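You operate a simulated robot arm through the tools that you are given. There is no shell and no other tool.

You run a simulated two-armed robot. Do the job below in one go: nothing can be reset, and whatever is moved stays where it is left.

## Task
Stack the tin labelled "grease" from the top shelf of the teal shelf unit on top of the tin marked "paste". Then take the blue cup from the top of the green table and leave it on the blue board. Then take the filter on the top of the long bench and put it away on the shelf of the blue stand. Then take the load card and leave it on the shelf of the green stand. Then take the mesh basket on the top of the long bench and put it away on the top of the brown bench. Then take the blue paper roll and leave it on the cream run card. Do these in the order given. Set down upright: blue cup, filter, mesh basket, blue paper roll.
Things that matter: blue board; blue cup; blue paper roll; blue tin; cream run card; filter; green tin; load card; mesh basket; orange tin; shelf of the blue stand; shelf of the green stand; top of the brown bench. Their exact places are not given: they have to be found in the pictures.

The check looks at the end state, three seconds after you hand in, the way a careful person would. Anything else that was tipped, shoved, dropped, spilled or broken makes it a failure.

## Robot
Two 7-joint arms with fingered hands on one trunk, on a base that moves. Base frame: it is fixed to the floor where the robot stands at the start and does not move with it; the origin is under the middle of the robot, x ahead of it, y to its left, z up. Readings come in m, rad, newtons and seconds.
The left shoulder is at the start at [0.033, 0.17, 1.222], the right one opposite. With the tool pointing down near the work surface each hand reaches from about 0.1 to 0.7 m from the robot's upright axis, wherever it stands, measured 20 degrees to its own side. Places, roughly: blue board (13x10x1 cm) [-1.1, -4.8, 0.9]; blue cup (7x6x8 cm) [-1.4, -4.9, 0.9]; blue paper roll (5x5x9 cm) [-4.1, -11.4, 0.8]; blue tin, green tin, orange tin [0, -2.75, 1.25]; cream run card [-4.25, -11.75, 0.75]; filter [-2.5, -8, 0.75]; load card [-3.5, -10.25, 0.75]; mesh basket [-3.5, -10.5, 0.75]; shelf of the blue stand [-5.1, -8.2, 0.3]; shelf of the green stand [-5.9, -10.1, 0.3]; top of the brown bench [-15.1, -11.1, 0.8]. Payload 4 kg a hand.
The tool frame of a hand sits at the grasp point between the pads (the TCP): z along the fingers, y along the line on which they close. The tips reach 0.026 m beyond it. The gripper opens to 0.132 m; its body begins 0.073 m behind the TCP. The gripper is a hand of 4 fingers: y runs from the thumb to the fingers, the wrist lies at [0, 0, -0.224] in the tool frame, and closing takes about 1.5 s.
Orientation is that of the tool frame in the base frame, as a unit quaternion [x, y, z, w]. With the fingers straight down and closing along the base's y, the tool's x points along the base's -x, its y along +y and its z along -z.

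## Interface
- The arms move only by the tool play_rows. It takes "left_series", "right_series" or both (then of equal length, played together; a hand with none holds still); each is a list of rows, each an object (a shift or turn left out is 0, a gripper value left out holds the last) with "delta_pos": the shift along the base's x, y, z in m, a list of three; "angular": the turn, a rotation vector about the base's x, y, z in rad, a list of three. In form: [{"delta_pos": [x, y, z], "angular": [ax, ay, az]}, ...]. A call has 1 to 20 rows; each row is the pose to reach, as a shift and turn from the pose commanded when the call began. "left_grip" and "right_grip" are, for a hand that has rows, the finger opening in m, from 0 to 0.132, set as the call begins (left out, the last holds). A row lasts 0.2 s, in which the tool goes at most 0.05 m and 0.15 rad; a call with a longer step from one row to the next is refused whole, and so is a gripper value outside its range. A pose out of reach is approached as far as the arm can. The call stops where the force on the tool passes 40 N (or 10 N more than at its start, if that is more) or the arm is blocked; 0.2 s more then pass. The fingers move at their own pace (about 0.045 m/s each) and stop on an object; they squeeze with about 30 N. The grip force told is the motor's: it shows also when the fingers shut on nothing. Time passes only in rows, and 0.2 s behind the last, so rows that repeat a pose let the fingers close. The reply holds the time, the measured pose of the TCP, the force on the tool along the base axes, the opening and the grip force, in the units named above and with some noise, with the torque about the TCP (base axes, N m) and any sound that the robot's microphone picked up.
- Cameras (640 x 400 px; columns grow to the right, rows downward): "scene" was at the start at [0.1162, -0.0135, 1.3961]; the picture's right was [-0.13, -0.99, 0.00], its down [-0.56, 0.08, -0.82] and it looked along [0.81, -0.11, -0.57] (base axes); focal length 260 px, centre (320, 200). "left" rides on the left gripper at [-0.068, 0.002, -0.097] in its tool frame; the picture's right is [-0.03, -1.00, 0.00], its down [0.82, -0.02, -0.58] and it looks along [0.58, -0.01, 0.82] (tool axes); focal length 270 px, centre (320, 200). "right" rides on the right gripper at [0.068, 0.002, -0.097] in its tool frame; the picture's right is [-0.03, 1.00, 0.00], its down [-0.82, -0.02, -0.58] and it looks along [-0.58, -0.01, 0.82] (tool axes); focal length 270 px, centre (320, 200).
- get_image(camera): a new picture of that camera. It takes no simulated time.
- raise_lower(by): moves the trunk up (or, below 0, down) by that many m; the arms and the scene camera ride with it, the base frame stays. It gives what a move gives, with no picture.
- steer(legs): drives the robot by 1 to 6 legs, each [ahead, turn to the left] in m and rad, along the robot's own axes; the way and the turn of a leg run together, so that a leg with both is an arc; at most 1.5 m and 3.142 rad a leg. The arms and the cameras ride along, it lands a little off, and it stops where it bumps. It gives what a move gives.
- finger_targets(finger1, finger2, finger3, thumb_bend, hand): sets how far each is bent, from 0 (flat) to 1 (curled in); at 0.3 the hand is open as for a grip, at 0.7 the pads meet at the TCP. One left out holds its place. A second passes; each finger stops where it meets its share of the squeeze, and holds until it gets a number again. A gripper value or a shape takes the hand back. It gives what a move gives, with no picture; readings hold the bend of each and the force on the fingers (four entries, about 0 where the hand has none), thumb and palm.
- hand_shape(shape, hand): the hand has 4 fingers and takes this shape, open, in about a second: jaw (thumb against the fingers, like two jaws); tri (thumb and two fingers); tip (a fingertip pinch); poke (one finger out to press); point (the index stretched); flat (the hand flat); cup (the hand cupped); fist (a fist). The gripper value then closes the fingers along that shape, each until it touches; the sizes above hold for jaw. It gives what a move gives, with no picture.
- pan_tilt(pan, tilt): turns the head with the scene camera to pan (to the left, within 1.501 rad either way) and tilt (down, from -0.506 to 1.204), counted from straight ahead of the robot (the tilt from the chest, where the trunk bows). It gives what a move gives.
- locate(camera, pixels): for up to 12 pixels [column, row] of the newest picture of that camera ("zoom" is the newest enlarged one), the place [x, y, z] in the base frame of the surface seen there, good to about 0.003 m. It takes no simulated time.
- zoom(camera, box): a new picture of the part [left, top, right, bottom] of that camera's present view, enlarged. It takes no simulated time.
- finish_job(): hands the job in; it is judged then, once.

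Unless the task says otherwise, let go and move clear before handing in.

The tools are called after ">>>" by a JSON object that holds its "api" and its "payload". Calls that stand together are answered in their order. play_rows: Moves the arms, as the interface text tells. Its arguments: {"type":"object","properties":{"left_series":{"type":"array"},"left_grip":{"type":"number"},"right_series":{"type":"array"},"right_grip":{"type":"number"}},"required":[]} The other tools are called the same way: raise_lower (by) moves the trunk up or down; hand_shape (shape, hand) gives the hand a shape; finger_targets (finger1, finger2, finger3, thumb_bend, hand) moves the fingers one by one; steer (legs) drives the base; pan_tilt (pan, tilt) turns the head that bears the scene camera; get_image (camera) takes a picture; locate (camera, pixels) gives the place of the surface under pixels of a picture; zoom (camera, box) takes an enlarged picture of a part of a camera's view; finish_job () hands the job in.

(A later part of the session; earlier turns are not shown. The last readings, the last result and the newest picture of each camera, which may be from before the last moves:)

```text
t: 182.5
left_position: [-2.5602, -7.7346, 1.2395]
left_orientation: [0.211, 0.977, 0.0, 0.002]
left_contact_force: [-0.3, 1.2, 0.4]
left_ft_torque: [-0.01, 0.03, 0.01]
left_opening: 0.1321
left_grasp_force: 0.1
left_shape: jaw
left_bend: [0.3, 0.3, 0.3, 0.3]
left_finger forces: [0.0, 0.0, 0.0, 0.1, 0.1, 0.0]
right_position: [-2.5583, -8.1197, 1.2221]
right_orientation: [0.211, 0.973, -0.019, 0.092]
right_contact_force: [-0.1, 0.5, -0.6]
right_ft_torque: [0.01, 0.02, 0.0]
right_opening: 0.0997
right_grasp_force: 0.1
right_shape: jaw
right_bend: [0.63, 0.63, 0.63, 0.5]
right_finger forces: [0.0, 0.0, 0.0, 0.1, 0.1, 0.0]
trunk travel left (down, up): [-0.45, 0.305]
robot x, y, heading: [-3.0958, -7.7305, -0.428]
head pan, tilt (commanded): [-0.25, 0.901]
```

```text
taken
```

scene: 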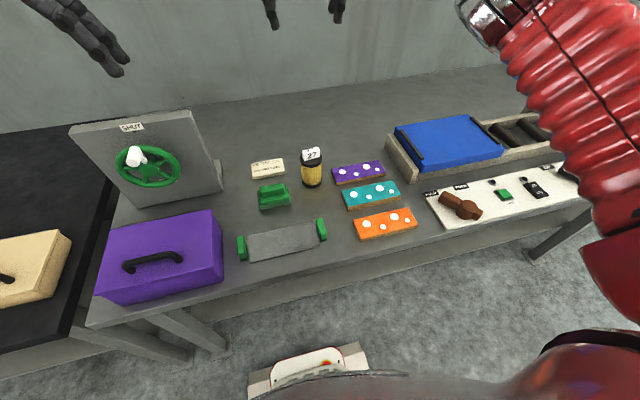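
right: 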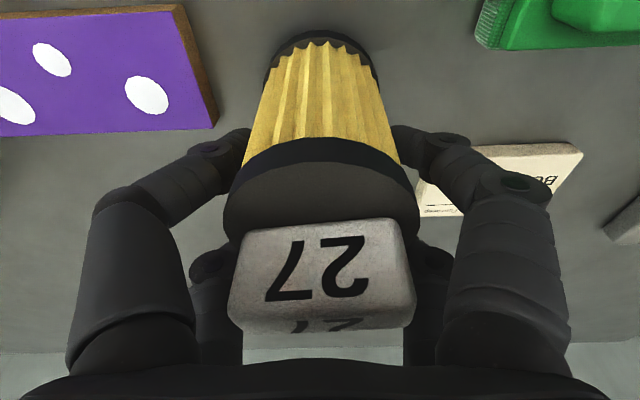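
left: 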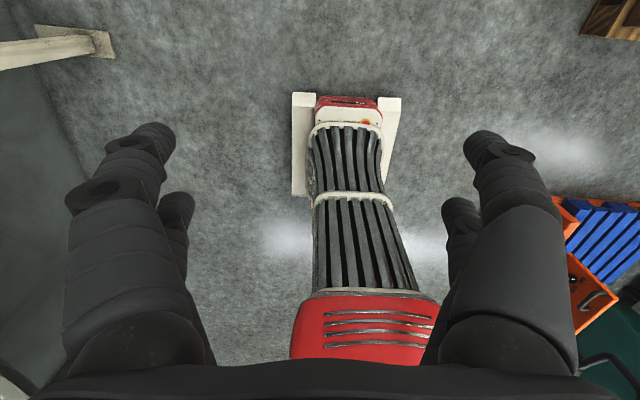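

The filter stands upright at (312,167). I'll park the right hand back and high, then reposition the robot ~0.3 m to the right for the left hand.

>>> {"api": "play_rows", "payload": {"right_series": [{"delta_pos": [-0.033, -0.005, 0.022], "angular": [0.013, 0.028, 0]}, {"delta_pos": [-0.066, -0.011, 0.044], "angular": [0.026, 0.056, 0]}, {"delta_pos": [-0.1, -0.017, 0.067], "angular": [0.039, 0.084, 0]}, {"delta_pos": [-0.133, -0.022, 0.089], "angular": [0.052, 0.112, 0]}, {"delta_pos": [-0.166, -0.028, 0.111], "angular": [0.065, 0.14, 0]}, {"delta_pos": [-0.2, -0.033, 0.133], "angular": [0.077, 0.168, 0]}, {"delta_pos": [-0.233, -0.039, 0.155], "angular": [0.077, 0.168, 0]}, {"delta_pos": [-0.266, -0.044, 0.177], "angular": [0.077, 0.168, 0]}, {"delta_pos": [-0.299, -0.05, 0.2], "angular": [0.077, 0.168, 0]}, {"delta_pos": [-0.299, -0.05, 0.2], "angular": [0.077, 0.168, 0]}]}}

>>> {"api": "steer", "payload": {"legs": [[-0.2, 0]]}}

>>> {"api": "steer", "payload": {"legs": [[0, 0.55]]}}

>>> {"api": "steer", "payload": {"legs": [[-0.5, 0]]}}

>>> {"api": "steer", "payload": {"legs": [[0, -0.54]]}}

>>> {"api": "get_image", "payload": {"camera": "scene"}}

```text
t: 184.7
left_position: [-2.5594, -7.7347, 1.2388]
left_orientation: [0.212, 0.977, -0.001, 0.001]
left_contact_force: [0.9, 0.7, -1.0]
left_ft_torque: [0.03, 0.03, 0.01]
left_opening: 0.1317
left_grasp_force: 0.0
left_shape: jaw
left_bend: [0.3, 0.3, 0.3, 0.3]
left_finger forces: [0.0, 0.0, 0.0, 0.1, 0.0, 0.0]
right_position: [-2.8544, -8.1693, 1.4218]
right_orientation: [0.211, 0.978, 0.001, 0.0]
right_contact_force: [0.1, -0.6, 0.0]
right_ft_torque: [0.02, 0.05, 0.02]
right_opening: 0.1001
right_grasp_force: 0.1
right_shape: jaw
right_bend: [0.63, 0.63, 0.63, 0.5]
right_finger forces: [0.1, 0.0, 0.1, 0.1, 0.0, 0.0]
trunk travel left (down, up): [-0.45, 0.305]
robot x, y, heading: [-3.0968, -7.7286, -0.43]
head pan, tilt (commanded): [-0.25, 0.901]
```

```text
t: 186.3
left_position: [-2.7477, -7.6478, 1.2395]
left_orientation: [0.211, 0.978, 0.0, 0.003]
left_contact_force: [-0.9, 0.3, -0.1]
left_ft_torque: [0.0, -0.01, 0.02]
left_opening: 0.132
left_grasp_force: 0.0
left_shape: jaw
left_bend: [0.3, 0.3, 0.3, 0.3]
left_finger forces: [0.0, 0.0, 0.1, 0.1, 0.0, 0.0]
right_position: [-3.0412, -8.0847, 1.4238]
right_orientation: [0.21, 0.978, 0.002, 0.002]
right_contact_force: [-0.4, -0.5, -0.3]
right_ft_torque: [-0.03, -0.04, 0.05]
right_opening: 0.1
right_grasp_force: 0.1
right_shape: jaw
right_bend: [0.63, 0.63, 0.63, 0.5]
right_finger forces: [0.1, 0.0, 0.0, 0.0, 0.0, 0.0]
trunk travel left (down, up): [-0.45, 0.305]
robot x, y, heading: [-3.2827, -7.6475, -0.424]
head pan, tilt (commanded): [-0.25, 0.901]
```

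```text
t: 188.5
left_position: [-2.8282, -7.363, 1.2392]
left_orientation: [-0.069, 0.998, 0.001, 0.0]
left_contact_force: [-0.1, -1.4, -0.4]
left_ft_torque: [-0.02, -0.04, 0.01]
left_opening: 0.132
left_grasp_force: 0.1
left_shape: jaw
left_bend: [0.3, 0.3, 0.3, 0.3]
left_finger forces: [0.1, 0.0, 0.0, 0.1, 0.1, 0.1]
right_position: [-2.8453, -7.8872, 1.4239]
right_orientation: [-0.068, 0.998, 0.001, 0.001]
right_contact_force: [0.2, 0.3, -0.3]
right_ft_torque: [0.02, 0.01, 0.01]
right_opening: 0.1001
right_grasp_force: 0.0
right_shape: jaw
right_bend: [0.63, 0.63, 0.63, 0.5]
right_finger forces: [0.1, 0.0, 0.0, 0.0, 0.1, 0.0]
trunk travel left (down, up): [-0.45, 0.305]
robot x, y, heading: [-3.2797, -7.6739, 0.134]
head pan, tilt (commanded): [-0.25, 0.901]
```

```text
t: 191.5
left_position: [-3.3357, -7.4345, 1.2407]
left_orientation: [-0.065, 0.998, -0.001, 0.002]
left_contact_force: [0.2, 0.1, 0.8]
left_ft_torque: [0.01, 0.0, 0.03]
left_opening: 0.1321
left_grasp_force: 0.1
left_shape: jaw
left_bend: [0.3, 0.3, 0.3, 0.3]
left_finger forces: [0.0, 0.1, 0.0, 0.0, 0.0, 0.0]
right_position: [-3.3571, -7.9583, 1.4246]
right_orientation: [-0.066, 0.998, 0.002, 0.001]
right_contact_force: [-0.5, 0.2, -0.5]
right_ft_torque: [0.02, -0.04, -0.01]
right_opening: 0.0999
right_grasp_force: 0.0
right_shape: jaw
right_bend: [0.63, 0.63, 0.63, 0.5]
right_finger forces: [0.0, 0.0, 0.0, 0.0, 0.1, 0.0]
trunk travel left (down, up): [-0.45, 0.305]
robot x, y, heading: [-3.7942, -7.7426, 0.13]
head pan, tilt (commanded): [-0.25, 0.901]
```

```text
t: 193.6
left_position: [-3.2394, -7.7164, 1.2405]
left_orientation: [0.206, 0.978, 0.001, 0.001]
left_contact_force: [-0.7, -0.2, -0.1]
left_ft_torque: [0.03, -0.01, 0.01]
left_opening: 0.1318
left_grasp_force: 0.0
left_shape: jaw
left_bend: [0.3, 0.3, 0.3, 0.3]
left_finger forces: [0.0, 0.0, 0.1, 0.0, 0.1, 0.0]
right_position: [-3.5298, -8.1535, 1.425]
right_orientation: [0.206, 0.979, 0.002, 0.001]
right_contact_force: [0.1, -0.4, 0.1]
right_ft_torque: [0.01, 0.03, 0.03]
right_opening: 0.1002
right_grasp_force: 0.0
right_shape: jaw
right_bend: [0.63, 0.63, 0.63, 0.5]
right_finger forces: [0.1, 0.1, 0.1, 0.0, 0.0, 0.0]
trunk travel left (down, up): [-0.45, 0.305]
robot x, y, heading: [-3.778, -7.716, -0.414]
head pan, tilt (commanded): [-0.25, 0.901]
```

```text
taken
```

scene: 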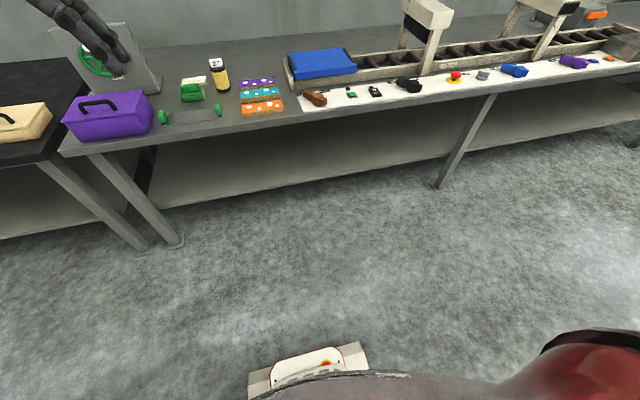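

The filter is now 1.27 m ahead and 0.12 m left of my axis. I'll pitch the left hand forward by 70° in free air, and check.

>>> {"api": "play_rows", "payload": {"left_series": [{"delta_pos": [0.01, -0.004, 0], "angular": [-0.0546, -0.1243, 0]}, {"delta_pos": [0.02, -0.008, 0], "angular": [-0.1092, -0.2486, 0]}, {"delta_pos": [0.03, -0.012, 0], "angular": [-0.1638, -0.3728, 0]}, {"delta_pos": [0.04, -0.017, 0], "angular": [-0.2184, -0.4971, 0]}, {"delta_pos": [0.05, -0.021, 0], "angular": [-0.273, -0.6214, 0]}, {"delta_pos": [0.06, -0.025, 0], "angular": [-0.3277, -0.7457, 0]}, {"delta_pos": [0.07, -0.03, 0], "angular": [-0.3823, -0.87, 0]}, {"delta_pos": [0.08, -0.035, 0], "angular": [-0.4369, -0.9942, 0]}, {"delta_pos": [0.08, -0.035, 0], "angular": [-0.4915, -1.1185, 0]}, {"delta_pos": [0.08, -0.035, 0], "angular": [-0.4915, -1.1185, 0]}], "left_grip": 0.1}}

>>> {"api": "pan_tilt", "payload": {"pan": 0.1, "tilt": 0.5}}

>>> {"api": "get_image", "payload": {"camera": "scene"}}

>>> {"api": "get_image", "payload": {"camera": "left"}}

```text
t: 195.8
left_position: [-3.161, -7.7508, 1.2416]
left_orientation: [0.169, 0.8, -0.118, 0.563]
left_contact_force: [0.3, 0.2, -0.4]
left_ft_torque: [0.02, -0.01, 0.0]
left_opening: 0.1005
left_grasp_force: 0.0
left_shape: jaw
left_bend: [0.63, 0.63, 0.63, 0.5]
left_finger forces: [0.0, 0.0, 0.1, 0.1, 0.1, 0.1]
right_position: [-3.5309, -8.153, 1.4246]
right_orientation: [0.206, 0.978, 0.002, 0.001]
right_contact_force: [-0.1, -0.5, -0.6]
right_ft_torque: [-0.01, 0.02, 0.01]
right_opening: 0.1001
right_grasp_force: 0.1
right_shape: jaw
right_bend: [0.63, 0.63, 0.63, 0.5]
right_finger forces: [0.0, 0.0, 0.0, 0.0, 0.1, 0.1]
trunk travel left (down, up): [-0.45, 0.305]
robot x, y, heading: [-3.7819, -7.7168, -0.415]
head pan, tilt (commanded): [-0.25, 0.901]
```

```text
t: 196.7
left_position: [-3.1604, -7.7506, 1.2409]
left_orientation: [0.169, 0.801, -0.118, 0.563]
left_contact_force: [1.0, -0.8, 0.1]
left_ft_torque: [-0.03, -0.02, 0.01]
left_opening: 0.1002
left_grasp_force: 0.1
left_shape: jaw
left_bend: [0.63, 0.63, 0.63, 0.5]
left_finger forces: [0.0, 0.1, 0.1, 0.0, 0.1, 0.0]
right_position: [-3.5308, -8.1524, 1.424]
right_orientation: [0.206, 0.978, 0.0, 0.001]
right_contact_force: [0.1, 0.0, -0.7]
right_ft_torque: [-0.01, 0.0, -0.03]
right_opening: 0.1004
right_grasp_force: 0.2
right_shape: jaw
right_bend: [0.63, 0.63, 0.63, 0.5]
right_finger forces: [0.1, 0.0, 0.1, 0.0, 0.0, 0.1]
trunk travel left (down, up): [-0.45, 0.305]
robot x, y, heading: [-3.7783, -7.717, -0.409]
head pan, tilt (commanded): [0.099, 0.499]
```

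```text
taken
```

scene: 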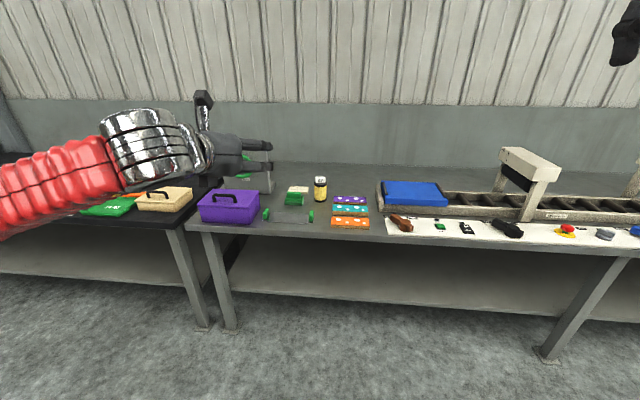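

```text
taken
```

left: 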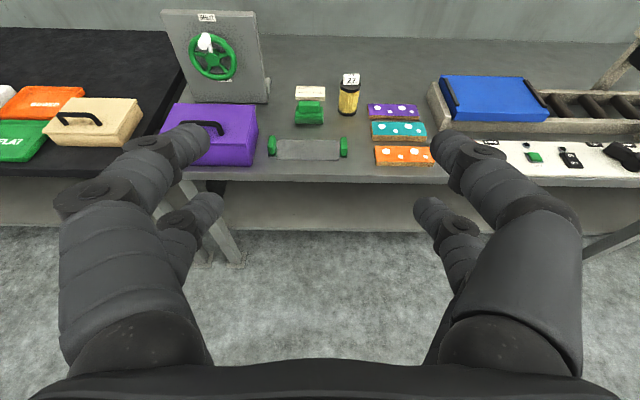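

The left hand is level with its camera on top; filter visible at (350,95). I'll drive in 0.64 m and re-measure the filter.

>>> {"api": "steer", "payload": {"legs": [[0.64, 0]]}}

>>> {"api": "pan_tilt", "payload": {"pan": 0.2, "tilt": 0.9}}

>>> {"api": "get_image", "payload": {"camera": "scene"}}

>>> {"api": "zoom", "payload": {"camera": "scene", "box": [220, 110, 380, 210]}}

```text
t: 200.3
left_position: [-2.575, -7.9994, 1.242]
left_orientation: [0.167, 0.801, -0.116, 0.563]
left_contact_force: [0.2, 0.8, 0.2]
left_ft_torque: [0.01, 0.0, -0.02]
left_opening: 0.1005
left_grasp_force: 0.1
left_shape: jaw
left_bend: [0.63, 0.63, 0.63, 0.5]
left_finger forces: [0.0, 0.0, 0.0, 0.0, 0.0, 0.1]
right_position: [-2.9425, -8.4043, 1.4252]
right_orientation: [0.204, 0.979, 0.002, 0.001]
right_contact_force: [0.4, 0.8, 0.0]
right_ft_torque: [0.02, 0.04, 0.0]
right_opening: 0.1002
right_grasp_force: 0.0
right_shape: jaw
right_bend: [0.63, 0.63, 0.63, 0.5]
right_finger forces: [0.0, 0.0, 0.0, 0.0, 0.0, 0.1]
trunk travel left (down, up): [-0.45, 0.305]
robot x, y, heading: [-3.1914, -7.9678, -0.405]
head pan, tilt (commanded): [0.099, 0.499]
```

```text
t: 201.1
left_position: [-2.5762, -8.0006, 1.2424]
left_orientation: [0.166, 0.801, -0.115, 0.563]
left_contact_force: [0.3, 0.8, 0.1]
left_ft_torque: [-0.02, 0.03, 0.0]
left_opening: 0.1003
left_grasp_force: 0.0
left_shape: jaw
left_bend: [0.63, 0.63, 0.63, 0.5]
left_finger forces: [0.0, 0.0, 0.1, 0.0, 0.0, 0.0]
right_position: [-2.942, -8.4043, 1.4252]
right_orientation: [0.203, 0.979, 0.001, 0.0]
right_contact_force: [0.7, 0.3, -0.2]
right_ft_torque: [0.02, -0.03, -0.01]
right_opening: 0.1001
right_grasp_force: 0.1
right_shape: jaw
right_bend: [0.63, 0.63, 0.63, 0.5]
right_finger forces: [0.1, 0.0, 0.1, 0.0, 0.1, 0.0]
trunk travel left (down, up): [-0.45, 0.305]
robot x, y, heading: [-3.1921, -7.9725, -0.406]
head pan, tilt (commanded): [0.201, 0.901]
```

```text
taken
```

scene: 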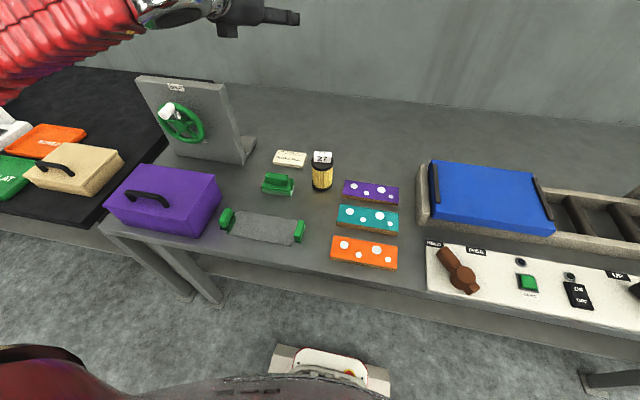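

```text
4.00 times, centred on (300, 160) of scene
```

zoom: 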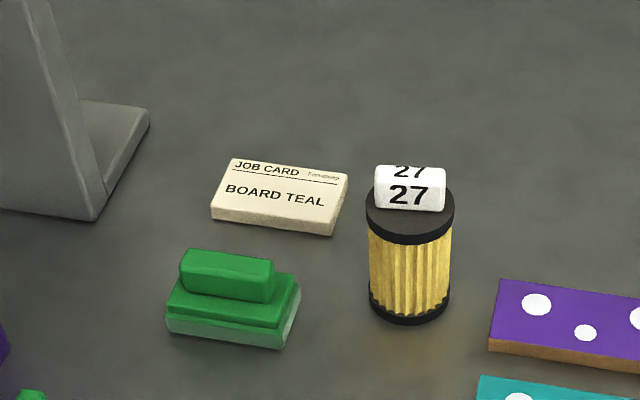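

>>> {"api": "locate", "payload": {"camera": "zoom", "pixels": [[410, 275], [410, 235], [410, 305], [370, 215], [452, 215], [410, 190], [295, 290], [345, 200], [375, 270], [446, 270], [408, 320]]}}

```text
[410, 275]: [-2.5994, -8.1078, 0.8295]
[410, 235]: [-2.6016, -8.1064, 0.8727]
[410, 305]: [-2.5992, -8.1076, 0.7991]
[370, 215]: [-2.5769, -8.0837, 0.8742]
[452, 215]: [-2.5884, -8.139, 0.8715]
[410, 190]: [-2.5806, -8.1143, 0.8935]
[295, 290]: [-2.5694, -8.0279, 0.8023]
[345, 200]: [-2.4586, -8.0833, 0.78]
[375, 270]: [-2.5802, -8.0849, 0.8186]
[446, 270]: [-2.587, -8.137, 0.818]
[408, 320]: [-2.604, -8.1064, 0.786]
```

Filter axis is at ≈[-2.571,-8.113]. I'll bring the left hand to a pre-grasp 15 cm back along its axis with opening 0.085.

>>> {"api": "play_rows", "payload": {"left_series": [{"delta_pos": [-0.0355, -0.007, -0.03]}, {"delta_pos": [-0.071, -0.014, -0.06]}, {"delta_pos": [-0.1, -0.025, -0.095]}, {"delta_pos": [-0.1243, -0.037, -0.13]}, {"delta_pos": [-0.1243, -0.0563, -0.17]}, {"delta_pos": [-0.1243, -0.0563, -0.215]}, {"delta_pos": [-0.1243, -0.0563, -0.26]}, {"delta_pos": [-0.1243, -0.0563, -0.3]}, {"delta_pos": [-0.1243, -0.0563, -0.343]}, {"delta_pos": [-0.1243, -0.0563, -0.343]}], "left_grip": 0.085}}

>>> {"api": "get_image", "payload": {"camera": "left"}}

>>> {"api": "get_image", "payload": {"camera": "scene"}}

```text
t: 203.3
left_position: [-2.7228, -8.0917, 0.9235]
left_orientation: [0.165, 0.802, -0.114, 0.562]
left_contact_force: [-0.1, -1.1, 0.0]
left_ft_torque: [0.0, 0.01, 0.02]
left_opening: 0.0851
left_grasp_force: 0.1
left_shape: jaw
left_bend: [0.7, 0.7, 0.7, 0.65]
left_finger forces: [0.0, 0.0, 0.0, 0.0, 0.0, 0.1]
left hand out of reach, approached as far as the arm can: row 4, 7, 8, 9, 10
right_position: [-2.9438, -8.404, 1.4268]
right_orientation: [0.204, 0.979, 0.001, 0.002]
right_contact_force: [0.4, 0.1, -0.2]
right_ft_torque: [0.01, 0.01, -0.01]
right_opening: 0.1001
right_grasp_force: 0.1
right_shape: jaw
right_bend: [0.63, 0.63, 0.63, 0.5]
right_finger forces: [0.1, 0.1, 0.1, 0.0, 0.0, 0.0]
trunk travel left (down, up): [-0.45, 0.305]
robot x, y, heading: [-3.1893, -7.9691, -0.409]
head pan, tilt (commanded): [0.201, 0.901]
```

```text
taken
```

left: 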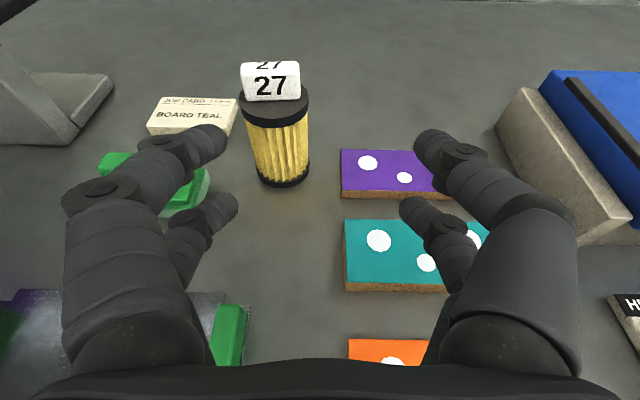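

```text
taken
```

scene: 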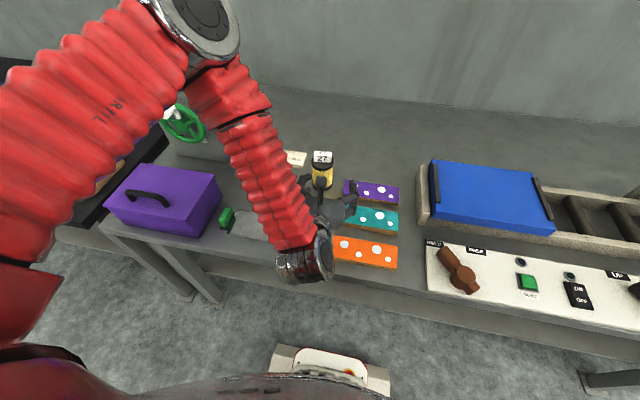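

The near-horizontal posture is out of the left arm's reach here, so I'll switch to a 45° pitch with a two-finger pinch above the filter's centre of gravity. First raise the left hand and pitch it back to 45°.

>>> {"api": "play_rows", "payload": {"left_series": [{"delta_pos": [0, 0, 0.04]}, {"delta_pos": [0, 0.01, 0.08]}, {"delta_pos": [0, 0.02, 0.12], "angular": [0.05, 0.115, 0]}, {"delta_pos": [0, 0.03, 0.16], "angular": [0.1, 0.23, 0]}, {"delta_pos": [0, 0.035, 0.2], "angular": [0.15, 0.344, 0]}, {"delta_pos": [0, 0.035, 0.2], "angular": [0.1745, 0.4, 0]}, {"delta_pos": [0, 0.035, 0.2], "angular": [0.1745, 0.4, 0]}]}}

>>> {"api": "finger_targets", "payload": {"hand": "left", "finger1": 0.8, "finger2": 0.3, "finger3": 0.3, "thumb_bend": 0.3}}

>>> {"api": "get_image", "payload": {"camera": "left"}}

```text
t: 204.9
left_position: [-2.7208, -8.0569, 1.1255]
left_orientation: [0.188, 0.904, -0.077, 0.377]
left_contact_force: [0.6, -0.3, 0.2]
left_ft_torque: [-0.01, 0.02, 0.02]
left_opening: 0.0848
left_grasp_force: 0.0
left_shape: jaw
left_bend: [0.7, 0.7, 0.7, 0.65]
left_finger forces: [0.0, 0.0, 0.0, 0.0, 0.0, 0.1]
right_position: [-2.943, -8.4044, 1.4261]
right_orientation: [0.203, 0.979, 0.001, 0.001]
right_contact_force: [-0.1, -0.2, -0.2]
right_ft_torque: [-0.01, -0.01, -0.01]
right_opening: 0.1004
right_grasp_force: 0.1
right_shape: jaw
right_bend: [0.63, 0.63, 0.63, 0.5]
right_finger forces: [0.0, 0.0, 0.0, 0.0, 0.0, 0.0]
trunk travel left (down, up): [-0.45, 0.305]
robot x, y, heading: [-3.1967, -7.9696, -0.405]
head pan, tilt (commanded): [0.201, 0.901]
```

```text
t: 205.9
left_position: [-2.7209, -8.0576, 1.1247]
left_orientation: [0.187, 0.904, -0.076, 0.377]
left_contact_force: [0.0, -1.6, -0.4]
left_ft_torque: [0.02, -0.01, 0.0]
left_opening: 0.0519
left_grasp_force: 0.0
left_shape: fingers
left_bend: [0.8, 0.3, 0.3, 0.3]
left_finger forces: [0.1, 0.0, 0.0, 0.0, 0.1, 0.0]
right_position: [-2.9437, -8.4032, 1.4254]
right_orientation: [0.203, 0.979, 0.001, 0.001]
right_contact_force: [0.1, 0.8, 0.4]
right_ft_torque: [0.01, 0.01, 0.01]
right_opening: 0.1002
right_grasp_force: 0.1
right_shape: jaw
right_bend: [0.63, 0.63, 0.63, 0.5]
right_finger forces: [0.0, 0.0, 0.1, 0.0, 0.0, 0.0]
trunk travel left (down, up): [-0.45, 0.305]
robot x, y, heading: [-3.1912, -7.972, -0.404]
head pan, tilt (commanded): [0.201, 0.901]
```

```text
taken
```

left: 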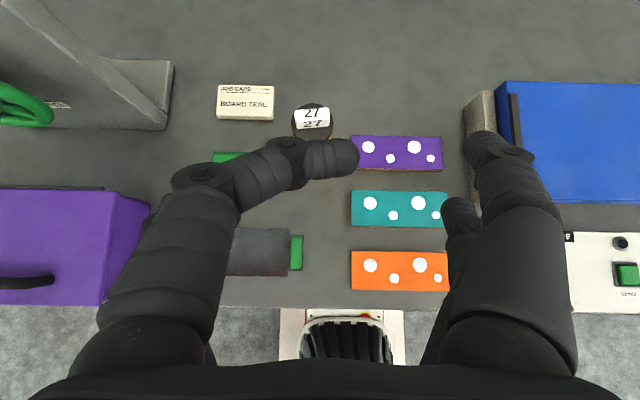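

Finger1 is the left near-camera finger. I'll close the thumb as well to confirm which digits form the near pair.

>>> {"api": "finger_targets", "payload": {"hand": "left", "finger1": 0.6, "thumb_bend": 0.6, "finger2": 0.3, "finger3": 0.3}}

>>> {"api": "get_image", "payload": {"camera": "left"}}

```text
t: 206.9
left_position: [-2.7206, -8.0576, 1.1251]
left_orientation: [0.187, 0.904, -0.076, 0.377]
left_contact_force: [-0.2, -0.7, -0.5]
left_ft_torque: [0.01, -0.01, 0.01]
left_opening: 0.0321
left_grasp_force: 0.0
left_shape: fingers
left_bend: [0.6, 0.3, 0.3, 0.6]
left_finger forces: [0.1, 0.0, 0.1, 0.0, 0.0, 0.0]
right_position: [-2.9434, -8.4045, 1.4256]
right_orientation: [0.203, 0.979, 0.001, 0.001]
right_contact_force: [0.0, 0.6, -0.1]
right_ft_torque: [0.01, 0.0, 0.01]
right_opening: 0.1002
right_grasp_force: 0.0
right_shape: jaw
right_bend: [0.63, 0.63, 0.63, 0.5]
right_finger forces: [0.1, 0.1, 0.0, 0.1, 0.2, 0.0]
trunk travel left (down, up): [-0.45, 0.305]
robot x, y, heading: [-3.1893, -7.9692, -0.405]
head pan, tilt (commanded): [0.201, 0.901]
```

```text
taken
```

left: 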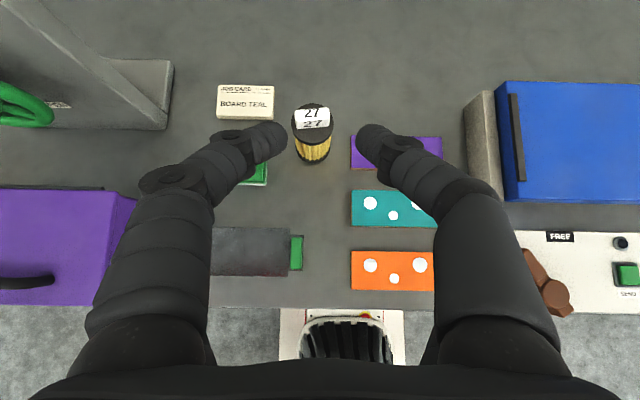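

Near pair = finger1 and thumb (upper side when pitched). I'll set all digits to 0.45 (gap ≈8 cm) and move to the pre-grasp.

>>> {"api": "finger_targets", "payload": {"hand": "left", "finger1": 0.45, "finger2": 0.45, "finger3": 0.45, "thumb_bend": 0.45}}

>>> {"api": "play_rows", "payload": {"left_series": [{"delta_pos": [0.0089, -0.0016, -0.04]}, {"delta_pos": [0.0178, -0.0032, -0.08]}, {"delta_pos": [0.0267, -0.0048, -0.12]}, {"delta_pos": [0.0356, -0.0064, -0.16]}, {"delta_pos": [0.0356, -0.0064, -0.175]}, {"delta_pos": [0.0356, -0.0064, -0.175]}]}}

>>> {"api": "get_image", "payload": {"camera": "left"}}

>>> {"api": "locate", "payload": {"camera": "left", "pixels": [[310, 130], [320, 110], [290, 110], [345, 110]]}}

```text
t: 207.9
left_position: [-2.72, -8.0584, 1.1254]
left_orientation: [0.189, 0.904, -0.077, 0.376]
left_contact_force: [0.3, -1.1, -0.5]
left_ft_torque: [-0.04, -0.03, 0.01]
left_opening: 0.0823
left_grasp_force: 0.1
left_shape: fingers
left_bend: [0.45, 0.45, 0.45, 0.45]
left_finger forces: [0.0, 0.0, 0.0, 0.0, 0.1, 0.0]
right_position: [-2.943, -8.4034, 1.4252]
right_orientation: [0.203, 0.979, 0.002, 0.002]
right_contact_force: [-0.2, 0.8, 0.3]
right_ft_torque: [-0.01, -0.01, 0.01]
right_opening: 0.1001
right_grasp_force: 0.1
right_shape: jaw
right_bend: [0.63, 0.63, 0.63, 0.5]
right_finger forces: [0.1, 0.0, 0.0, 0.0, 0.1, 0.0]
trunk travel left (down, up): [-0.45, 0.305]
robot x, y, heading: [-3.1944, -7.9717, -0.402]
head pan, tilt (commanded): [0.201, 0.901]
```

```text
t: 209.3
left_position: [-2.686, -8.0648, 0.9489]
left_orientation: [0.189, 0.904, -0.077, 0.376]
left_contact_force: [-0.1, -0.1, 0.1]
left_ft_torque: [-0.01, -0.03, -0.01]
left_opening: 0.0825
left_grasp_force: 0.1
left_shape: fingers
left_bend: [0.45, 0.45, 0.45, 0.45]
left_finger forces: [0.0, 0.1, 0.1, 0.0, 0.1, 0.1]
right_position: [-2.9433, -8.4051, 1.4258]
right_orientation: [0.203, 0.979, 0.001, 0.002]
right_contact_force: [-0.4, -0.2, -0.8]
right_ft_torque: [-0.03, -0.03, 0.01]
right_opening: 0.1002
right_grasp_force: 0.1
right_shape: jaw
right_bend: [0.63, 0.63, 0.63, 0.5]
right_finger forces: [0.1, 0.0, 0.0, 0.0, 0.1, 0.0]
trunk travel left (down, up): [-0.45, 0.305]
robot x, y, heading: [-3.1913, -7.9691, -0.404]
head pan, tilt (commanded): [0.201, 0.901]
```

```text
taken
```

left: 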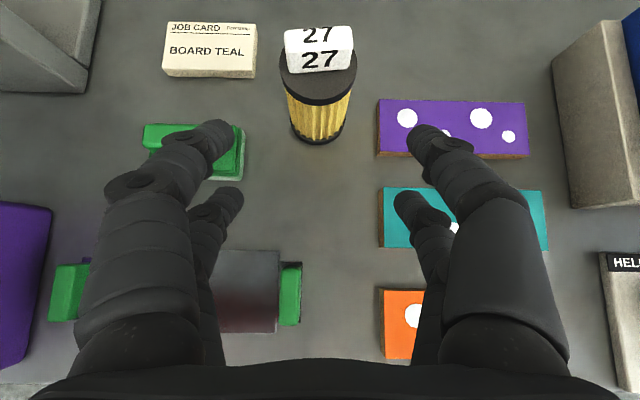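

```text
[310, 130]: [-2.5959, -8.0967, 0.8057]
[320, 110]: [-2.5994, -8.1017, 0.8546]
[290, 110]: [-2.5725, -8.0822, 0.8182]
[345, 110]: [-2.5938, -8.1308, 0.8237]
```

The filter is centred between the fingers (318,110). I'll advance to the pinch point.

>>> {"api": "play_rows", "payload": {"left_series": [{"delta_pos": [0.0248, -0.0103, -0.0262]}, {"delta_pos": [0.0495, -0.0206, -0.0525]}, {"delta_pos": [0.0743, -0.0309, -0.0787]}, {"delta_pos": [0.099, -0.0412, -0.105]}, {"delta_pos": [0.099, -0.0412, -0.105]}]}}

>>> {"api": "get_image", "payload": {"camera": "left"}}

>>> {"api": "zoom", "payload": {"camera": "scene", "box": [220, 110, 380, 210]}}

```text
t: 210.5
left_position: [-2.5868, -8.1049, 0.8459]
left_orientation: [0.188, 0.904, -0.076, 0.377]
left_contact_force: [-0.2, -1.3, -0.7]
left_ft_torque: [-0.02, 0.01, 0.02]
left_opening: 0.0825
left_grasp_force: 0.0
left_shape: fingers
left_bend: [0.45, 0.45, 0.45, 0.45]
left_finger forces: [0.0, 0.0, 0.0, 0.0, 0.0, 0.0]
right_position: [-2.9439, -8.4042, 1.4269]
right_orientation: [0.204, 0.979, 0.001, 0.001]
right_contact_force: [0.7, -0.1, -0.1]
right_ft_torque: [0.0, 0.01, -0.01]
right_opening: 0.1
right_grasp_force: 0.0
right_shape: jaw
right_bend: [0.63, 0.63, 0.63, 0.5]
right_finger forces: [0.1, 0.1, 0.0, 0.0, 0.0, 0.0]
trunk travel left (down, up): [-0.45, 0.305]
robot x, y, heading: [-3.1956, -7.9674, -0.406]
head pan, tilt (commanded): [0.201, 0.901]
```

```text
taken
```

left: 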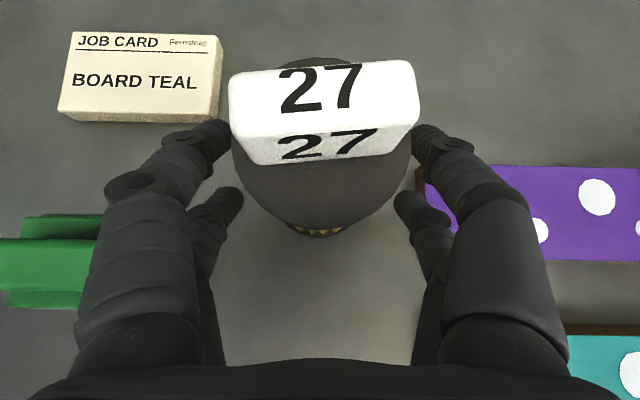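

```text
4.00 times, centred on (300, 160) of scene
```

zoom: 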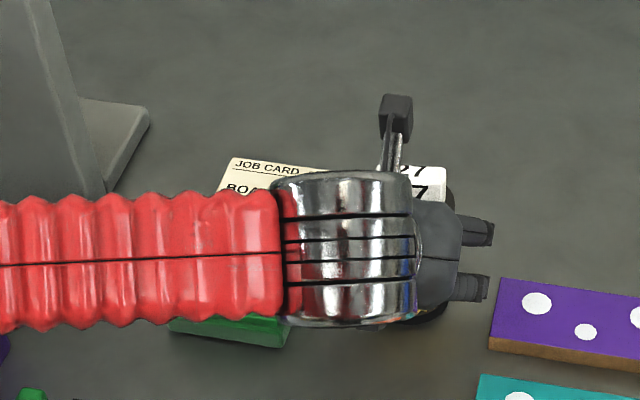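

The near pair straddles the filter's upper body. I'll close finger1 and thumb only.

>>> {"api": "finger_targets", "payload": {"hand": "left", "finger1": 0.8, "thumb_bend": 0.8}}

>>> {"api": "get_image", "payload": {"camera": "left"}}

```text
t: 211.5
left_position: [-2.5874, -8.1046, 0.845]
left_orientation: [0.188, 0.904, -0.076, 0.376]
left_contact_force: [-0.1, -0.7, 0.4]
left_ft_torque: [0.0, 0.01, 0.01]
left_opening: 0.0494
left_grasp_force: 17.7
left_shape: fingers
left_bend: [0.48, 0.44, 0.45, 0.66]
left_finger forces: [17.1, 0.6, 0.0, 0.1, 18.0, 0.0]
right_position: [-2.943, -8.404, 1.4258]
right_orientation: [0.204, 0.979, 0.001, 0.001]
right_contact_force: [0.5, -0.3, -0.5]
right_ft_torque: [0.02, -0.01, -0.01]
right_opening: 0.1
right_grasp_force: 0.0
right_shape: jaw
right_bend: [0.63, 0.63, 0.63, 0.5]
right_finger forces: [0.0, 0.0, 0.1, 0.1, 0.0, 0.0]
trunk travel left (down, up): [-0.45, 0.305]
robot x, y, heading: [-3.1894, -7.9696, -0.403]
head pan, tilt (commanded): [0.201, 0.901]
```

```text
taken
```

left: 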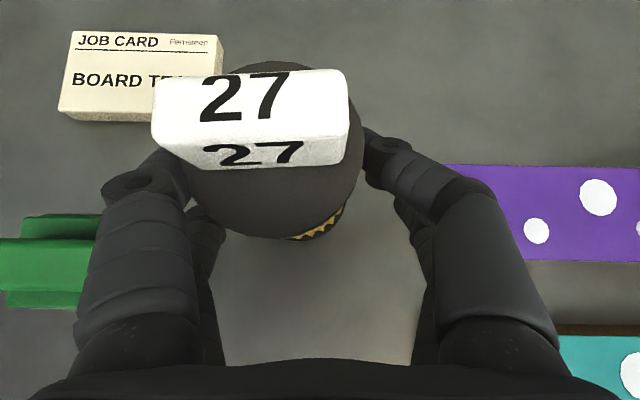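

The thumb pushed the filter's top ~1.8 cm to the left, tilting it ~10°. I'll let the thumb back out gradually so it settles upright again.

>>> {"api": "finger_targets", "payload": {"hand": "left", "finger1": 0.48, "thumb_bend": 0.6}}

>>> {"api": "finger_targets", "payload": {"hand": "left", "finger1": 0.48, "thumb_bend": 0.55}}

>>> {"api": "get_image", "payload": {"camera": "left"}}

```text
t: 212.5
left_position: [-2.5882, -8.104, 0.8453]
left_orientation: [0.188, 0.904, -0.076, 0.378]
left_contact_force: [0.0, 0.8, 0.9]
left_ft_torque: [0.0, 0.0, 0.01]
left_opening: 0.0544
left_grasp_force: 1.5
left_shape: fingers
left_bend: [0.47, 0.45, 0.45, 0.6]
left_finger forces: [0.8, 0.1, 0.1, 0.1, 0.3, 0.0]
right_position: [-2.9428, -8.4048, 1.4253]
right_orientation: [0.204, 0.979, 0.001, 0.002]
right_contact_force: [-0.1, 0.2, -0.3]
right_ft_torque: [0.02, 0.05, 0.0]
right_opening: 0.1
right_grasp_force: 0.1
right_shape: jaw
right_bend: [0.63, 0.63, 0.63, 0.5]
right_finger forces: [0.0, 0.0, 0.0, 0.0, 0.0, 0.0]
trunk travel left (down, up): [-0.45, 0.305]
robot x, y, heading: [-3.1911, -7.9727, -0.406]
head pan, tilt (commanded): [0.201, 0.901]
```

```text
t: 213.5
left_position: [-2.5873, -8.1046, 0.8453]
left_orientation: [0.187, 0.904, -0.076, 0.376]
left_contact_force: [0.1, -0.4, -0.1]
left_ft_torque: [-0.03, 0.01, -0.03]
left_opening: 0.0623
left_grasp_force: 0.2
left_shape: fingers
left_bend: [0.47, 0.45, 0.45, 0.55]
left_finger forces: [0.5, 0.1, 0.1, 0.0, 0.0, 0.1]
right_position: [-2.9434, -8.4042, 1.4257]
right_orientation: [0.203, 0.979, 0.001, 0.001]
right_contact_force: [0.0, 0.4, 0.9]
right_ft_torque: [0.0, 0.01, 0.01]
right_opening: 0.1001
right_grasp_force: 0.0
right_shape: jaw
right_bend: [0.63, 0.63, 0.63, 0.5]
right_finger forces: [0.0, 0.0, 0.1, 0.0, 0.0, 0.0]
trunk travel left (down, up): [-0.45, 0.305]
robot x, y, heading: [-3.1937, -7.9703, -0.404]
head pan, tilt (commanded): [0.201, 0.901]
```

```text
taken
```

left: 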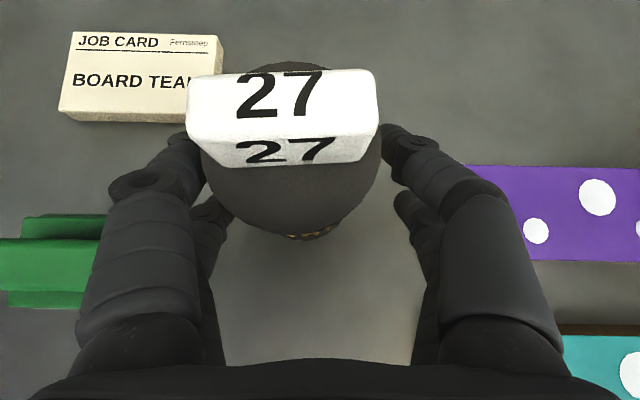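

It mostly straightened, lightly touching finger1 (0.5 N). I'll open both a bit to see it standing freely.

>>> {"api": "finger_targets", "payload": {"hand": "left", "finger1": 0.42, "thumb_bend": 0.45, "finger2": 0.42, "finger3": 0.42}}

>>> {"api": "get_image", "payload": {"camera": "left"}}

>>> {"api": "locate", "payload": {"camera": "left", "pixels": [[200, 150], [380, 150], [290, 225], [290, 75], [280, 120], [305, 236]]}}

```text
t: 214.5
left_position: [-2.5871, -8.1054, 0.8459]
left_orientation: [0.187, 0.904, -0.076, 0.376]
left_contact_force: [0.9, 0.2, -0.3]
left_ft_torque: [0.0, 0.02, 0.0]
left_opening: 0.0873
left_grasp_force: 0.1
left_shape: fingers
left_bend: [0.42, 0.42, 0.42, 0.45]
left_finger forces: [0.0, 0.1, 0.0, 0.0, 0.1, 0.1]
right_position: [-2.9439, -8.4034, 1.426]
right_orientation: [0.203, 0.979, 0.002, 0.001]
right_contact_force: [0.0, -0.1, -0.2]
right_ft_torque: [-0.01, 0.0, 0.03]
right_opening: 0.1
right_grasp_force: 0.1
right_shape: jaw
right_bend: [0.63, 0.63, 0.63, 0.5]
right_finger forces: [0.1, 0.0, 0.0, 0.0, 0.0, 0.0]
trunk travel left (down, up): [-0.45, 0.305]
robot x, y, heading: [-3.1927, -7.9672, -0.403]
head pan, tilt (commanded): [0.201, 0.901]
```

```text
taken
```

left: 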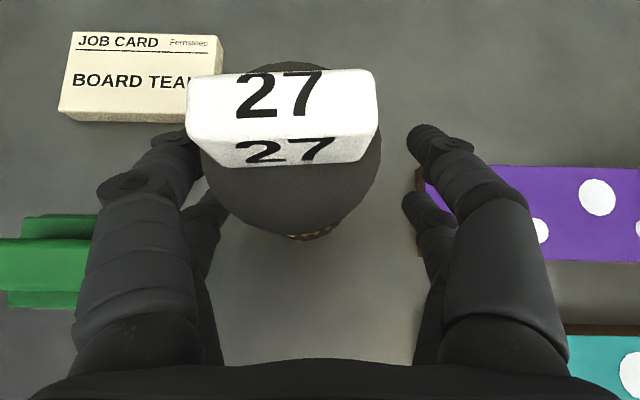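

```text
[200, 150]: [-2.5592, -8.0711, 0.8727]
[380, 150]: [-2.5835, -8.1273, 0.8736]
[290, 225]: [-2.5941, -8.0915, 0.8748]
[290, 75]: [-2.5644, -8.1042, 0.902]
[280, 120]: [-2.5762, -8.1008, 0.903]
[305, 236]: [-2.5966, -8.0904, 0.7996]
```

The filter stands upright at ≈[-2.569,-8.101] (slid ~1.2 cm left). I'll shift the hand to centre on it and close both digits in small equal steps.

>>> {"api": "play_rows", "payload": {"left_series": [{"delta_pos": [0.001, 0.006, 0]}, {"delta_pos": [0.002, 0.0115, 0]}, {"delta_pos": [0.002, 0.0115, 0]}]}}

>>> {"api": "finger_targets", "payload": {"hand": "left", "finger1": 0.49, "thumb_bend": 0.49, "finger2": 0.46, "finger3": 0.46}}

>>> {"api": "get_image", "payload": {"camera": "left"}}

```text
t: 215.3
left_position: [-2.5838, -8.0932, 0.8472]
left_orientation: [0.188, 0.904, -0.077, 0.377]
left_contact_force: [0.0, 0.7, 0.2]
left_ft_torque: [0.0, 0.02, 0.0]
left_opening: 0.0873
left_grasp_force: 0.1
left_shape: fingers
left_bend: [0.42, 0.42, 0.42, 0.45]
left_finger forces: [0.0, 0.0, 0.1, 0.0, 0.0, 0.0]
right_position: [-2.9434, -8.4042, 1.4259]
right_orientation: [0.204, 0.979, 0.001, 0.001]
right_contact_force: [0.2, -0.9, 0.4]
right_ft_torque: [0.01, 0.0, 0.02]
right_opening: 0.1003
right_grasp_force: 0.0
right_shape: jaw
right_bend: [0.63, 0.63, 0.63, 0.5]
right_finger forces: [0.1, 0.0, 0.1, 0.0, 0.0, 0.0]
trunk travel left (down, up): [-0.45, 0.305]
robot x, y, heading: [-3.1921, -7.9656, -0.404]
head pan, tilt (commanded): [0.201, 0.901]
```

```text
t: 216.3
left_position: [-2.5849, -8.095, 0.8456]
left_orientation: [0.188, 0.904, -0.076, 0.376]
left_contact_force: [-0.3, 0.7, 0.9]
left_ft_torque: [0.01, 0.01, -0.02]
left_opening: 0.0699
left_grasp_force: 0.0
left_shape: fingers
left_bend: [0.49, 0.46, 0.46, 0.49]
left_finger forces: [0.0, 0.0, 0.1, 0.0, 0.0, 0.0]
right_position: [-2.9429, -8.4049, 1.4259]
right_orientation: [0.204, 0.979, 0.002, 0.001]
right_contact_force: [-0.7, -0.1, 0.0]
right_ft_torque: [0.03, -0.01, 0.02]
right_opening: 0.1001
right_grasp_force: 0.0
right_shape: jaw
right_bend: [0.63, 0.63, 0.63, 0.5]
right_finger forces: [0.0, 0.1, 0.0, 0.0, 0.0, 0.1]
trunk travel left (down, up): [-0.45, 0.305]
robot x, y, heading: [-3.1919, -7.9718, -0.405]
head pan, tilt (commanded): [0.201, 0.901]
```

```text
taken
```

left: 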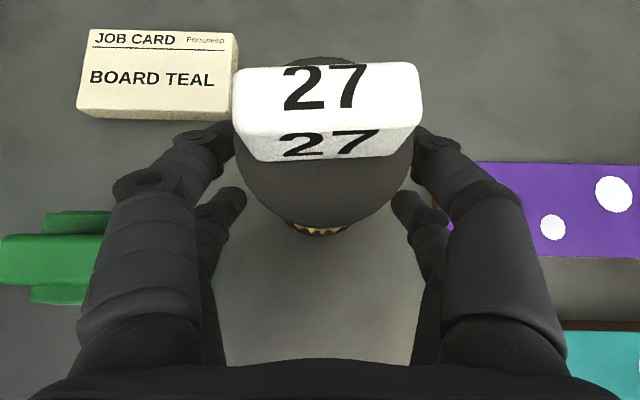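

Centred with ~5 mm clearance per side. Closing further in steps.

>>> {"api": "finger_targets", "payload": {"hand": "left", "finger1": 0.52, "thumb_bend": 0.52}}

>>> {"api": "finger_targets", "payload": {"hand": "left", "finger1": 0.54, "thumb_bend": 0.54}}

>>> {"api": "get_image", "payload": {"camera": "left"}}

```text
t: 217.3
left_position: [-2.5854, -8.0933, 0.8448]
left_orientation: [0.188, 0.904, -0.076, 0.377]
left_contact_force: [-0.1, -0.1, 0.6]
left_ft_torque: [-0.01, 0.0, 0.02]
left_opening: 0.0597
left_grasp_force: 0.1
left_shape: fingers
left_bend: [0.52, 0.46, 0.46, 0.52]
left_finger forces: [0.1, 0.0, 0.1, 0.0, 0.1, 0.0]
right_position: [-2.9427, -8.4039, 1.4254]
right_orientation: [0.203, 0.979, 0.003, 0.001]
right_contact_force: [0.0, 0.4, 0.0]
right_ft_torque: [0.02, 0.02, -0.03]
right_opening: 0.0998
right_grasp_force: 0.0
right_shape: jaw
right_bend: [0.63, 0.63, 0.63, 0.5]
right_finger forces: [0.0, 0.0, 0.1, 0.0, 0.0, 0.0]
trunk travel left (down, up): [-0.45, 0.305]
robot x, y, heading: [-3.1932, -7.9688, -0.402]
head pan, tilt (commanded): [0.201, 0.901]
```

```text
t: 218.3
left_position: [-2.585, -8.0937, 0.8451]
left_orientation: [0.187, 0.904, -0.077, 0.377]
left_contact_force: [-0.4, -1.3, 0.1]
left_ft_torque: [-0.04, 0.0, -0.03]
left_opening: 0.0551
left_grasp_force: 0.4
left_shape: fingers
left_bend: [0.53, 0.46, 0.46, 0.53]
left_finger forces: [0.3, 0.1, 0.0, 0.0, 0.9, 0.0]
right_position: [-2.9436, -8.4039, 1.4258]
right_orientation: [0.203, 0.979, 0.001, 0.001]
right_contact_force: [0.6, 0.3, -0.1]
right_ft_torque: [-0.02, -0.03, 0.01]
right_opening: 0.0998
right_grasp_force: 0.1
right_shape: jaw
right_bend: [0.63, 0.63, 0.63, 0.5]
right_finger forces: [0.1, 0.0, 0.1, 0.0, 0.1, 0.0]
trunk travel left (down, up): [-0.45, 0.305]
robot x, y, heading: [-3.1935, -7.9703, -0.4]
head pan, tilt (commanded): [0.201, 0.901]
```

```text
taken
```

left: 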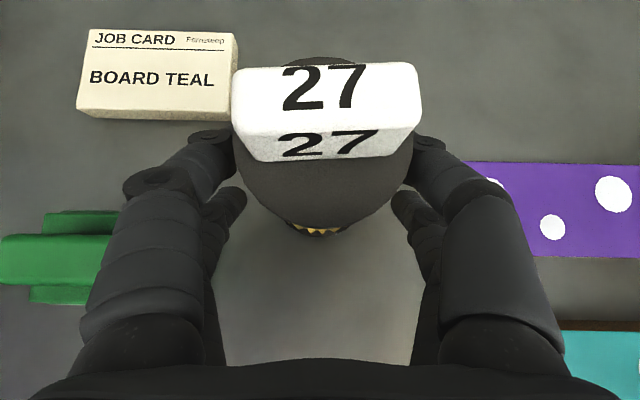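

Both digits now touch evenly. I'll raise the squeeze in equal steps.

>>> {"api": "finger_targets", "payload": {"hand": "left", "finger1": 0.57, "thumb_bend": 0.57}}

>>> {"api": "finger_targets", "payload": {"hand": "left", "finger1": 0.6, "thumb_bend": 0.6}}

>>> {"api": "get_image", "payload": {"camera": "left"}}

```text
t: 219.3
left_position: [-2.5845, -8.0942, 0.8454]
left_orientation: [0.188, 0.904, -0.076, 0.376]
left_contact_force: [-0.8, -0.8, -0.1]
left_ft_torque: [0.01, -0.02, -0.01]
left_opening: 0.0539
left_grasp_force: 2.4
left_shape: fingers
left_bend: [0.54, 0.46, 0.46, 0.55]
left_finger forces: [2.0, 0.1, 0.1, 0.0, 2.5, 0.0]
right_position: [-2.9427, -8.4053, 1.425]
right_orientation: [0.204, 0.979, 0.001, 0.001]
right_contact_force: [-0.4, -0.2, -0.2]
right_ft_torque: [-0.01, -0.02, 0.01]
right_opening: 0.0998
right_grasp_force: 0.1
right_shape: jaw
right_bend: [0.63, 0.63, 0.63, 0.5]
right_finger forces: [0.0, 0.0, 0.0, 0.0, 0.1, 0.0]
trunk travel left (down, up): [-0.45, 0.305]
robot x, y, heading: [-3.1926, -7.9739, -0.404]
head pan, tilt (commanded): [0.201, 0.901]
```

```text
t: 220.3
left_position: [-2.5856, -8.0938, 0.846]
left_orientation: [0.188, 0.904, -0.076, 0.377]
left_contact_force: [-0.2, -0.6, -0.8]
left_ft_torque: [0.02, 0.0, -0.01]
left_opening: 0.0523
left_grasp_force: 5.2
left_shape: fingers
left_bend: [0.53, 0.46, 0.46, 0.57]
left_finger forces: [5.5, 0.1, 0.1, 0.0, 5.6, 0.1]
right_position: [-2.943, -8.4048, 1.425]
right_orientation: [0.204, 0.979, 0.002, 0.002]
right_contact_force: [-0.1, 0.1, 0.1]
right_ft_torque: [-0.01, -0.02, 0.0]
right_opening: 0.1
right_grasp_force: 0.1
right_shape: jaw
right_bend: [0.63, 0.63, 0.63, 0.5]
right_finger forces: [0.0, 0.0, 0.1, 0.1, 0.0, 0.1]
trunk travel left (down, up): [-0.45, 0.305]
robot x, y, heading: [-3.1926, -7.9694, -0.405]
head pan, tilt (commanded): [0.201, 0.901]
```

```text
taken
```

left: 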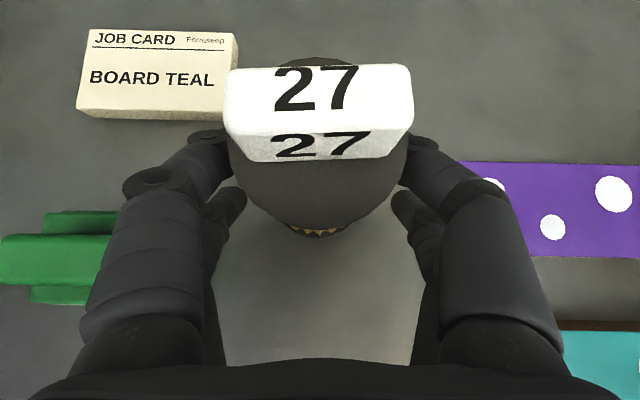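

Even force of 5.5 N, with a slight drift left because the thumb is stiffer. I'll compensate with a larger finger1 target.

>>> {"api": "finger_targets", "payload": {"hand": "left", "finger1": 0.66, "thumb_bend": 0.6}}

>>> {"api": "finger_targets", "payload": {"hand": "left", "finger1": 0.735, "thumb_bend": 0.625}}

>>> {"api": "get_image", "payload": {"camera": "left"}}

```text
t: 221.3
left_position: [-2.5861, -8.093, 0.846]
left_orientation: [0.188, 0.904, -0.076, 0.377]
left_contact_force: [0.6, 0.3, 0.0]
left_ft_torque: [0.06, -0.03, 0.06]
left_opening: 0.0515
left_grasp_force: 7.2
left_shape: fingers
left_bend: [0.54, 0.46, 0.46, 0.57]
left_finger forces: [8.1, 0.1, 0.0, 0.0, 6.9, 0.1]
right_position: [-2.9437, -8.4046, 1.4261]
right_orientation: [0.204, 0.979, 0.002, 0.001]
right_contact_force: [-0.4, 0.2, 0.7]
right_ft_torque: [0.0, 0.03, 0.01]
right_opening: 0.1001
right_grasp_force: 0.0
right_shape: jaw
right_bend: [0.63, 0.63, 0.63, 0.5]
right_finger forces: [0.1, 0.0, 0.0, 0.0, 0.0, 0.0]
trunk travel left (down, up): [-0.45, 0.305]
robot x, y, heading: [-3.1913, -7.9695, -0.408]
head pan, tilt (commanded): [0.201, 0.901]
```

```text
t: 222.3
left_position: [-2.5858, -8.0934, 0.846]
left_orientation: [0.187, 0.904, -0.076, 0.378]
left_contact_force: [-0.2, -0.5, 0.1]
left_ft_torque: [0.03, -0.03, -0.03]
left_opening: 0.0513
left_grasp_force: 7.9
left_shape: fingers
left_bend: [0.53, 0.46, 0.46, 0.58]
left_finger forces: [8.1, 0.0, 0.0, 0.0, 7.9, 0.1]
right_position: [-2.9433, -8.404, 1.4256]
right_orientation: [0.204, 0.979, 0.001, 0.002]
right_contact_force: [-0.1, 0.5, -0.1]
right_ft_torque: [-0.01, 0.01, -0.02]
right_opening: 0.1004
right_grasp_force: 0.1
right_shape: jaw
right_bend: [0.63, 0.63, 0.63, 0.5]
right_finger forces: [0.1, 0.0, 0.0, 0.1, 0.0, 0.1]
trunk travel left (down, up): [-0.45, 0.305]
robot x, y, heading: [-3.1936, -7.9699, -0.405]
head pan, tilt (commanded): [0.201, 0.901]
```

```text
taken
```

left: 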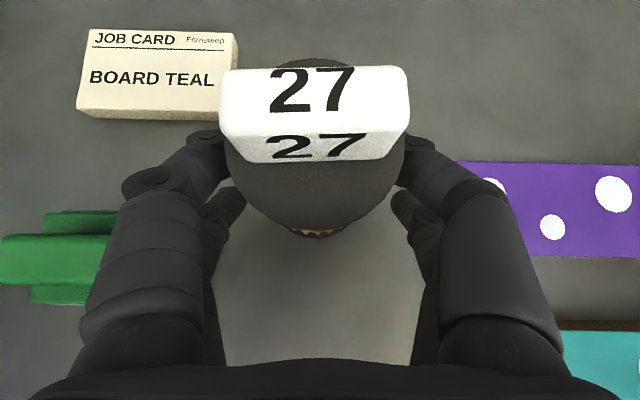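

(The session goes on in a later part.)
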